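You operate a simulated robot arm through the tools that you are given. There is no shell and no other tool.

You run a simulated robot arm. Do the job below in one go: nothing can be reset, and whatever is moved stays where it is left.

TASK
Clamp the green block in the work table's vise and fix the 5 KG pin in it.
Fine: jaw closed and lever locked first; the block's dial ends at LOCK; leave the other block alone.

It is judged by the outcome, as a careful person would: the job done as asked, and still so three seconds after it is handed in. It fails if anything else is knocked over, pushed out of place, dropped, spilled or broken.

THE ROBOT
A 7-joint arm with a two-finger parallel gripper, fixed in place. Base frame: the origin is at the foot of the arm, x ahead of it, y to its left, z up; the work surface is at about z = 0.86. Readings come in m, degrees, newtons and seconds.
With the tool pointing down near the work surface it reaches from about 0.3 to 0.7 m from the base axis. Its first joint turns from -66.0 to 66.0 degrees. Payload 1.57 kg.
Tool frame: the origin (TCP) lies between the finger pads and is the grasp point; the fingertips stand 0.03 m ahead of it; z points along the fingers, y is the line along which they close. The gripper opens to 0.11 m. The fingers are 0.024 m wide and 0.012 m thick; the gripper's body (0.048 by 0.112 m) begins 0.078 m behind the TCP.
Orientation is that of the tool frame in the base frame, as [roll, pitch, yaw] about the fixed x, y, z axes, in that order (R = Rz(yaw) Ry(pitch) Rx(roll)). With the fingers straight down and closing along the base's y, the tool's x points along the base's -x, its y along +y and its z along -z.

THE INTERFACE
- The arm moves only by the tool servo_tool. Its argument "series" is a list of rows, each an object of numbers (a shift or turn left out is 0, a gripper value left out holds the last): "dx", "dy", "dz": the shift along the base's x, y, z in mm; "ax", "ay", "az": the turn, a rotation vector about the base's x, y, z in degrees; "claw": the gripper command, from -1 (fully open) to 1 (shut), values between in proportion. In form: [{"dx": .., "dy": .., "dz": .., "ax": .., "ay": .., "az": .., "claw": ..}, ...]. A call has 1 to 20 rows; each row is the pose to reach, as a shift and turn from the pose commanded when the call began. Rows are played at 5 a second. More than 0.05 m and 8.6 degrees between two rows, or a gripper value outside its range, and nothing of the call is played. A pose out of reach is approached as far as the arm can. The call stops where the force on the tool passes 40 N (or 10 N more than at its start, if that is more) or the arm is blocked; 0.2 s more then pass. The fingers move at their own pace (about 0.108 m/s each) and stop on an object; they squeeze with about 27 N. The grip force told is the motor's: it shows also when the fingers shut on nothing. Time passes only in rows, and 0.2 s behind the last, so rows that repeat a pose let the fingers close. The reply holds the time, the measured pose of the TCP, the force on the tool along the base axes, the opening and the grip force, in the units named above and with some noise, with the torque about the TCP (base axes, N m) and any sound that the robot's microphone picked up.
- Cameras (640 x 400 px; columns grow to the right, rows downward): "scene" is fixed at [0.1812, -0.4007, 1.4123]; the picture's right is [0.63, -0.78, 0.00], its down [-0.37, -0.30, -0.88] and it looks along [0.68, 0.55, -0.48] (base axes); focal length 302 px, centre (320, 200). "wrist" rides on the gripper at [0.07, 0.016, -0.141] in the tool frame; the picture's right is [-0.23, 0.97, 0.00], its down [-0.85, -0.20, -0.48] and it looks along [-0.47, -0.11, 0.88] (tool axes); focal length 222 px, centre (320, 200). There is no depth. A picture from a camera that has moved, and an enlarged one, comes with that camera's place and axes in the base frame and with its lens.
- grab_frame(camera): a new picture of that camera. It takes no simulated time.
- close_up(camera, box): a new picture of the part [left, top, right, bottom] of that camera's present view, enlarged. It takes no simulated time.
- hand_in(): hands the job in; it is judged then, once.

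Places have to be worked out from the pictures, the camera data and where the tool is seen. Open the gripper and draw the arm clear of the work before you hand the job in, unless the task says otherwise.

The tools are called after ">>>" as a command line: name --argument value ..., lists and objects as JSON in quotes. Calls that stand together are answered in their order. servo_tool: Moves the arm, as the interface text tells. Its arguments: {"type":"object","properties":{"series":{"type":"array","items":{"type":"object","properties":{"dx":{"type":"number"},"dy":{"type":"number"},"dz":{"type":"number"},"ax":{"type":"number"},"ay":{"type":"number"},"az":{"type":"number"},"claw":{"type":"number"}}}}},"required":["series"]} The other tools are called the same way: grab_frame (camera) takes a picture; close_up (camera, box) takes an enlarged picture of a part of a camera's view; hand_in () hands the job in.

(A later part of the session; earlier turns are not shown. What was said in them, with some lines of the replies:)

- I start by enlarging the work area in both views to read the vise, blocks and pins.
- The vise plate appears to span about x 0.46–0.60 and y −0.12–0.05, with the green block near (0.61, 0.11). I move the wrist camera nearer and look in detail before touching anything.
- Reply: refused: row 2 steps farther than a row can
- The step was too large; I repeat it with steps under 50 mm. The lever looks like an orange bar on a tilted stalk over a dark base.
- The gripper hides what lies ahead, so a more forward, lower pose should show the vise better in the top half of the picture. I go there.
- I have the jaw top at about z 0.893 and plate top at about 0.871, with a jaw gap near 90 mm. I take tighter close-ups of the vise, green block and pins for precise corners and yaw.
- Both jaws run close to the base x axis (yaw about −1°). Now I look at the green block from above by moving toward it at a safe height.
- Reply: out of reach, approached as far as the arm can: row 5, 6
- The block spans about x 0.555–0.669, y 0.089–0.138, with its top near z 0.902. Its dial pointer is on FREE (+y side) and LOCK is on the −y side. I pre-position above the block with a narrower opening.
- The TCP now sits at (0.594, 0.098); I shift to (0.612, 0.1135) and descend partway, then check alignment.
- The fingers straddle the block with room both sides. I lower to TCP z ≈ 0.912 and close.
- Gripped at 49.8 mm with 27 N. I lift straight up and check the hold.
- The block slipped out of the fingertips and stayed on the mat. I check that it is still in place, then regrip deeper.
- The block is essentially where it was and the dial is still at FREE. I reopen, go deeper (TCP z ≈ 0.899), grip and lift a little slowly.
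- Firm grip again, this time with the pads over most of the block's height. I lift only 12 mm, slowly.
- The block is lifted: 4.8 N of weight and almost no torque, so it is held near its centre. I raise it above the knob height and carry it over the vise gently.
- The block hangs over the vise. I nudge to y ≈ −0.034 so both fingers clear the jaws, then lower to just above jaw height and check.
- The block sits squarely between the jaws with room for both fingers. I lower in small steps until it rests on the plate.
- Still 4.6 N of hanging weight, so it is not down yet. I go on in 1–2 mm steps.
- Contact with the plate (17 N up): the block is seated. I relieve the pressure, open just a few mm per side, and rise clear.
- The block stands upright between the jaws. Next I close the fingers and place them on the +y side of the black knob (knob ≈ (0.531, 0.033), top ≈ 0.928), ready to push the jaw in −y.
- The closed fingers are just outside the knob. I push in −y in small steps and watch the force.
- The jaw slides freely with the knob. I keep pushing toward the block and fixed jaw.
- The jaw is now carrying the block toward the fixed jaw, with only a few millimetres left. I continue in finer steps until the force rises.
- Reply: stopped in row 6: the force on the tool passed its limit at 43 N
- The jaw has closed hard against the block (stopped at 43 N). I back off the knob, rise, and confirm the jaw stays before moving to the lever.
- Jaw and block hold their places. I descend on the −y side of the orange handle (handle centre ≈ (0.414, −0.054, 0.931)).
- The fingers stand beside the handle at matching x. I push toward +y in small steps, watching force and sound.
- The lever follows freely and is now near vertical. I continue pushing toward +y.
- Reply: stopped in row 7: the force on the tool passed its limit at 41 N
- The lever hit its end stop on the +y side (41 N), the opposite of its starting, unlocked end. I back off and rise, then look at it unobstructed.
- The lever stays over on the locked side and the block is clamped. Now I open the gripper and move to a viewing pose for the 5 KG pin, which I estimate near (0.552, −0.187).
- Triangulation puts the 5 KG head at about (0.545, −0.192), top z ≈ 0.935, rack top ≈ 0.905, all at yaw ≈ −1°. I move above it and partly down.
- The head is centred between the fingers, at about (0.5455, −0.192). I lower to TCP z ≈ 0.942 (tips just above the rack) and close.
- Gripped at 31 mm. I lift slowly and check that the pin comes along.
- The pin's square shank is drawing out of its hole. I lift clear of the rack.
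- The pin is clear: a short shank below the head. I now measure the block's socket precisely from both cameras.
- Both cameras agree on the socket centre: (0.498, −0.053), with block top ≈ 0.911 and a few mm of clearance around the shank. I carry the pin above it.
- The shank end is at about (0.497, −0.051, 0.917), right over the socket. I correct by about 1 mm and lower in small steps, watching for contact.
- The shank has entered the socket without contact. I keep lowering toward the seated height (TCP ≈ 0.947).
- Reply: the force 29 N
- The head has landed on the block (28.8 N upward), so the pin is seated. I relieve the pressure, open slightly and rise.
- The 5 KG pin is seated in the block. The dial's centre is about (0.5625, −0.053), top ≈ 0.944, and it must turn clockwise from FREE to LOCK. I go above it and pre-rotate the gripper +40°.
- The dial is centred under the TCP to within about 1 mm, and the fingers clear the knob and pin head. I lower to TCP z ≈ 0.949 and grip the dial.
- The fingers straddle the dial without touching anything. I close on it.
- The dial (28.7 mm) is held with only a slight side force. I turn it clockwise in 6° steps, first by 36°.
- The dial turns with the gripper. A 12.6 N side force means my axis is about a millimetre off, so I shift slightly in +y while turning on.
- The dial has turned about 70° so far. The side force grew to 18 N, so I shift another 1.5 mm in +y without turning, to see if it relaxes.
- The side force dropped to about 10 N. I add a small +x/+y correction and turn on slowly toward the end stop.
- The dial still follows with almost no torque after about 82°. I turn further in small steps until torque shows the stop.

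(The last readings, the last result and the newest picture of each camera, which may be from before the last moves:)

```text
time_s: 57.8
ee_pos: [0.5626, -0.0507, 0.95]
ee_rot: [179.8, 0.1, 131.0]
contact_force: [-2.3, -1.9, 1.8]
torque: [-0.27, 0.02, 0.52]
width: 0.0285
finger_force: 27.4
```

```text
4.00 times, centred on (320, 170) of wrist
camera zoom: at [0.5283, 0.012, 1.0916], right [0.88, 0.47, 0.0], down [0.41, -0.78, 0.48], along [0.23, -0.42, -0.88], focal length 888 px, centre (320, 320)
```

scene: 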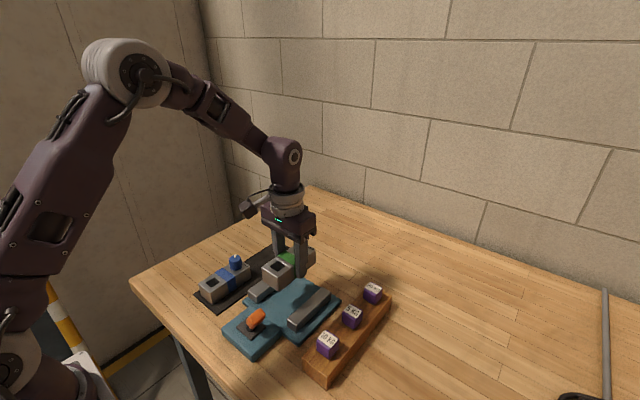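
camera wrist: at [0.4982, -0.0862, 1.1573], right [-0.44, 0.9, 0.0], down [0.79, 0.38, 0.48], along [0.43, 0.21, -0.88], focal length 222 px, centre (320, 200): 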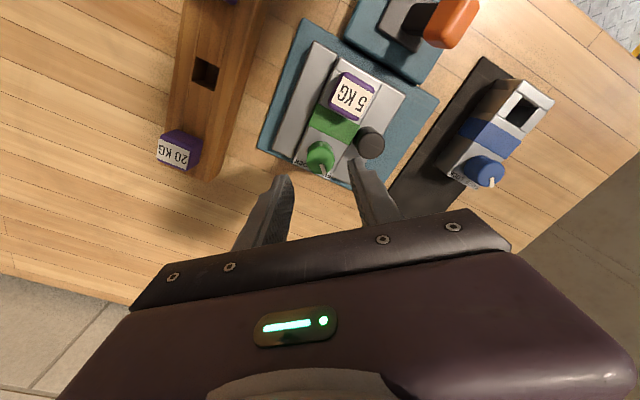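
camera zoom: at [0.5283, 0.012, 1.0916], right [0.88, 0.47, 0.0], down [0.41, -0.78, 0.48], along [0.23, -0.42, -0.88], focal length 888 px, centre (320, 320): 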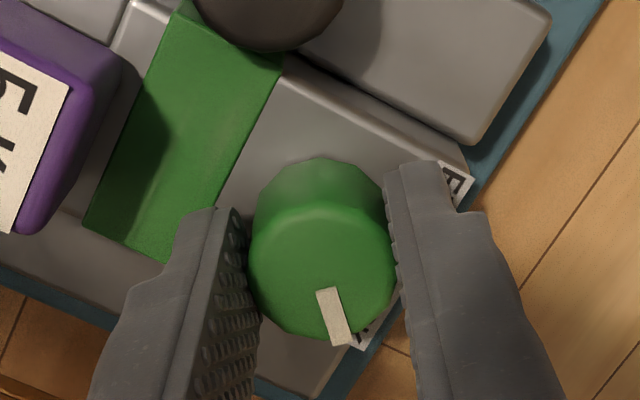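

A 0.52 N·m resisting torque shows the dial has reached its stop, with the pointer toward the LOCK label. I release it and rise straight up.

>>> servo_tool --series '[{"claw": 0.15}, {"claw": 0.15}, {"dz": 15}, {"dz": 50}, {"dz": 90}, {"dz": 120}, {"dz": 120}]'

>>> grab_frame --camera "wrist"

>>> close_up --camera "wrist" --box '[260, 80, 380, 200]'

>>> close_up --camera "scene" --box '[260, 240, 330, 310]'

```text
time_s: 59.4
ee_pos: [0.5627, -0.0507, 1.0703]
ee_rot: [179.8, 0.1, 131.1]
contact_force: [-0.2, -0.4, -0.4]
torque: [-0.01, 0.03, 0.01]
width: 0.0469
finger_force: 0.0
```

```text
taken
camera wrist: at [0.5289, 0.012, 1.2116], right [0.88, 0.47, 0.0], down [0.41, -0.78, 0.48], along [0.23, -0.42, -0.88], focal length 222 px, centre (320, 200)
```

wrist: 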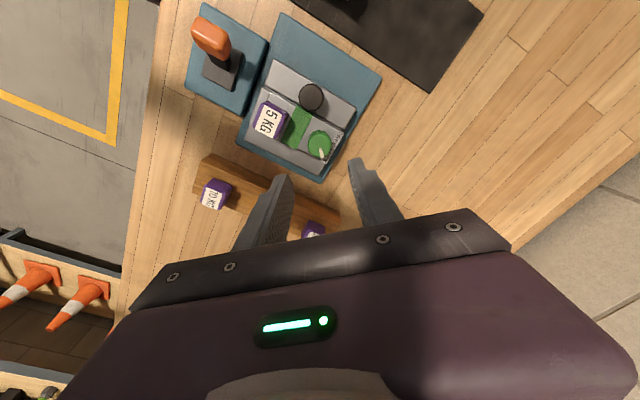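

```text
3.33 times, centred on (320, 140) of wrist
camera zoom: at [0.5289, 0.012, 1.2116], right [0.88, 0.47, 0.0], down [0.41, -0.78, 0.48], along [0.23, -0.42, -0.88], focal length 740 px, centre (320, 400)
```

zoom: 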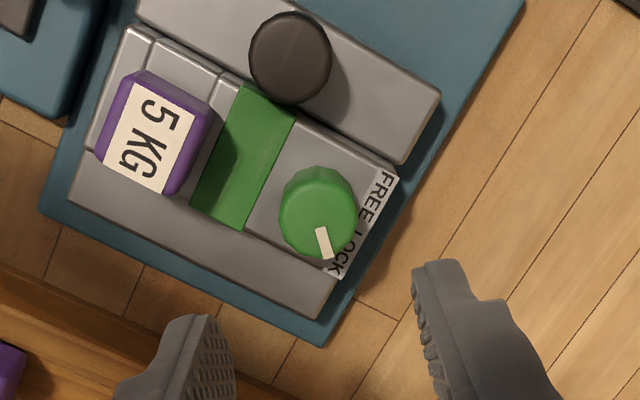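

```text
5.71 times, centred on (295, 275) of scene
camera zoom: at [0.1812, -0.4007, 1.4123], right [0.63, -0.78, 0.0], down [-0.37, -0.3, -0.88], along [0.68, 0.55, -0.48], focal length 1725 px, centre (463, -229)
```

zoom: 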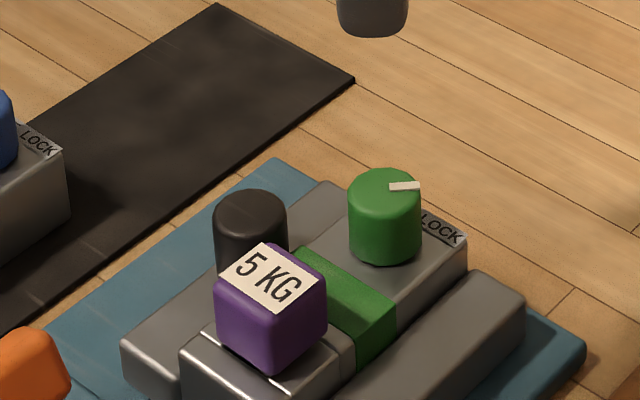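

The pointer now sits on LOCK. I open the gripper, rotate back and draw the arm clear, then inspect everything once more.

>>> servo_tool --series '[{"dz": 30, "az": 8, "claw": -0.5}, {"dx": -10, "dz": 60, "az": 16, "claw": -1}, {"dx": -30, "dz": 90, "az": 24, "claw": -1}, {"dx": -50, "dz": 120, "az": 32, "claw": -1}, {"dx": -70, "dz": 145, "az": 40, "claw": -1}, {"dx": -88, "dy": -20, "dz": 157, "az": 48, "claw": -1}, {"dx": -88, "dy": -38, "dz": 157, "az": 48, "claw": -1}, {"dx": -88, "dy": -38, "dz": 157, "az": 48, "claw": -1}]'

>>> grab_frame --camera "scene"

>>> close_up --camera "scene" --box '[190, 220, 400, 390]'

>>> close_up --camera "wrist" --box '[300, 30, 460, 200]'

```text
time_s: 61.1
ee_pos: [0.4747, -0.0875, 1.2278]
ee_rot: [179.7, 0.1, 179.1]
contact_force: [-0.6, -0.4, 0.2]
torque: [-0.01, 0.02, 0.02]
width: 0.1102
finger_force: 0.2
```

```text
taken
```

scene: 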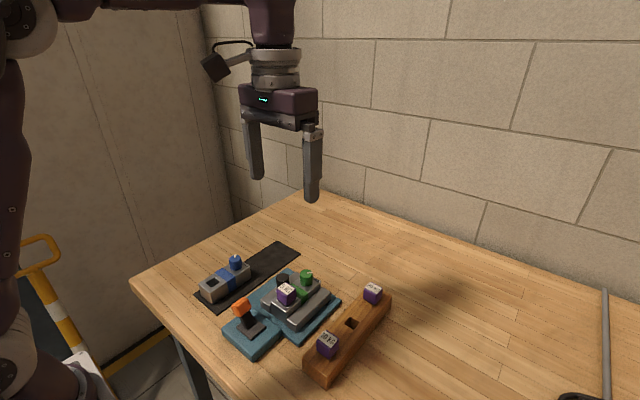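

```text
2.35 times, centred on (295, 305) of scene
camera zoom: at [0.1812, -0.4007, 1.4123], right [0.63, -0.78, 0.0], down [-0.37, -0.3, -0.88], along [0.68, 0.55, -0.48], focal length 710 px, centre (379, -47)
```

zoom: 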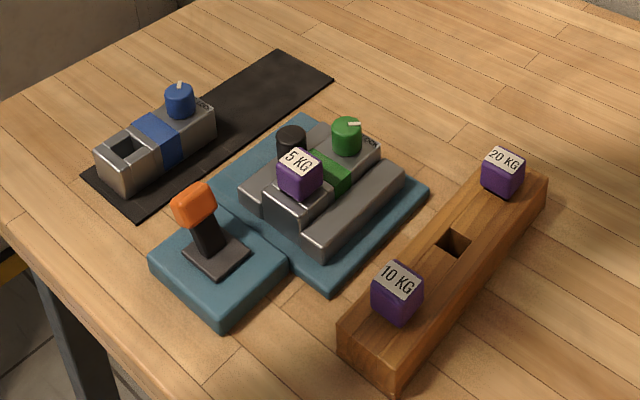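

```text
2.35 times, centred on (380, 115) of wrist
camera zoom: at [0.4056, -0.0721, 1.3688], right [0.24, 0.97, 0.0], down [0.85, -0.21, 0.48], along [0.47, -0.11, -0.88], focal length 523 px, centre (179, 400)
```

zoom: 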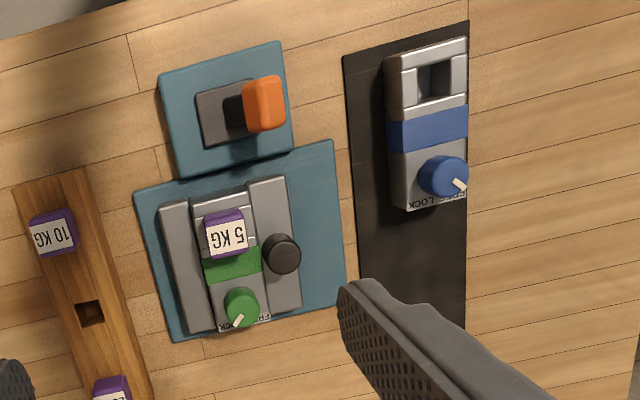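

The final views show the green block clamped, the lever over on its locked side, the 5 KG pin seated and the dial on LOCK. The blue block and the other pins have not moved, and the arm is clear with the gripper open, so I hand the job in.

>>> hand_in

```text
The job is handed in.
```

The green block is clamped in the vise with the 5 KG pin fixed in it, and the job is handed in.

- **Order:** I closed the jaw onto the block and threw the lever over before inserting the pin and turning the dial.
- **Lever:** it has no markings. I took the end stop opposite its starting position as locked, and I didn't pull on the jaw to test it.
- **Pin:** it went into the socket until its head rested on the block.
- **Dial:** turned clockwise to its stop, and the pointer sits on LOCK.
- **Slip:** the block slid out of the fingertips on my first lift and stayed on its mat. A deeper grip held.

In the final pictures the blue block and the 10 KG and 20 KG pins are where they started. The gripper is open and the arm is clear.
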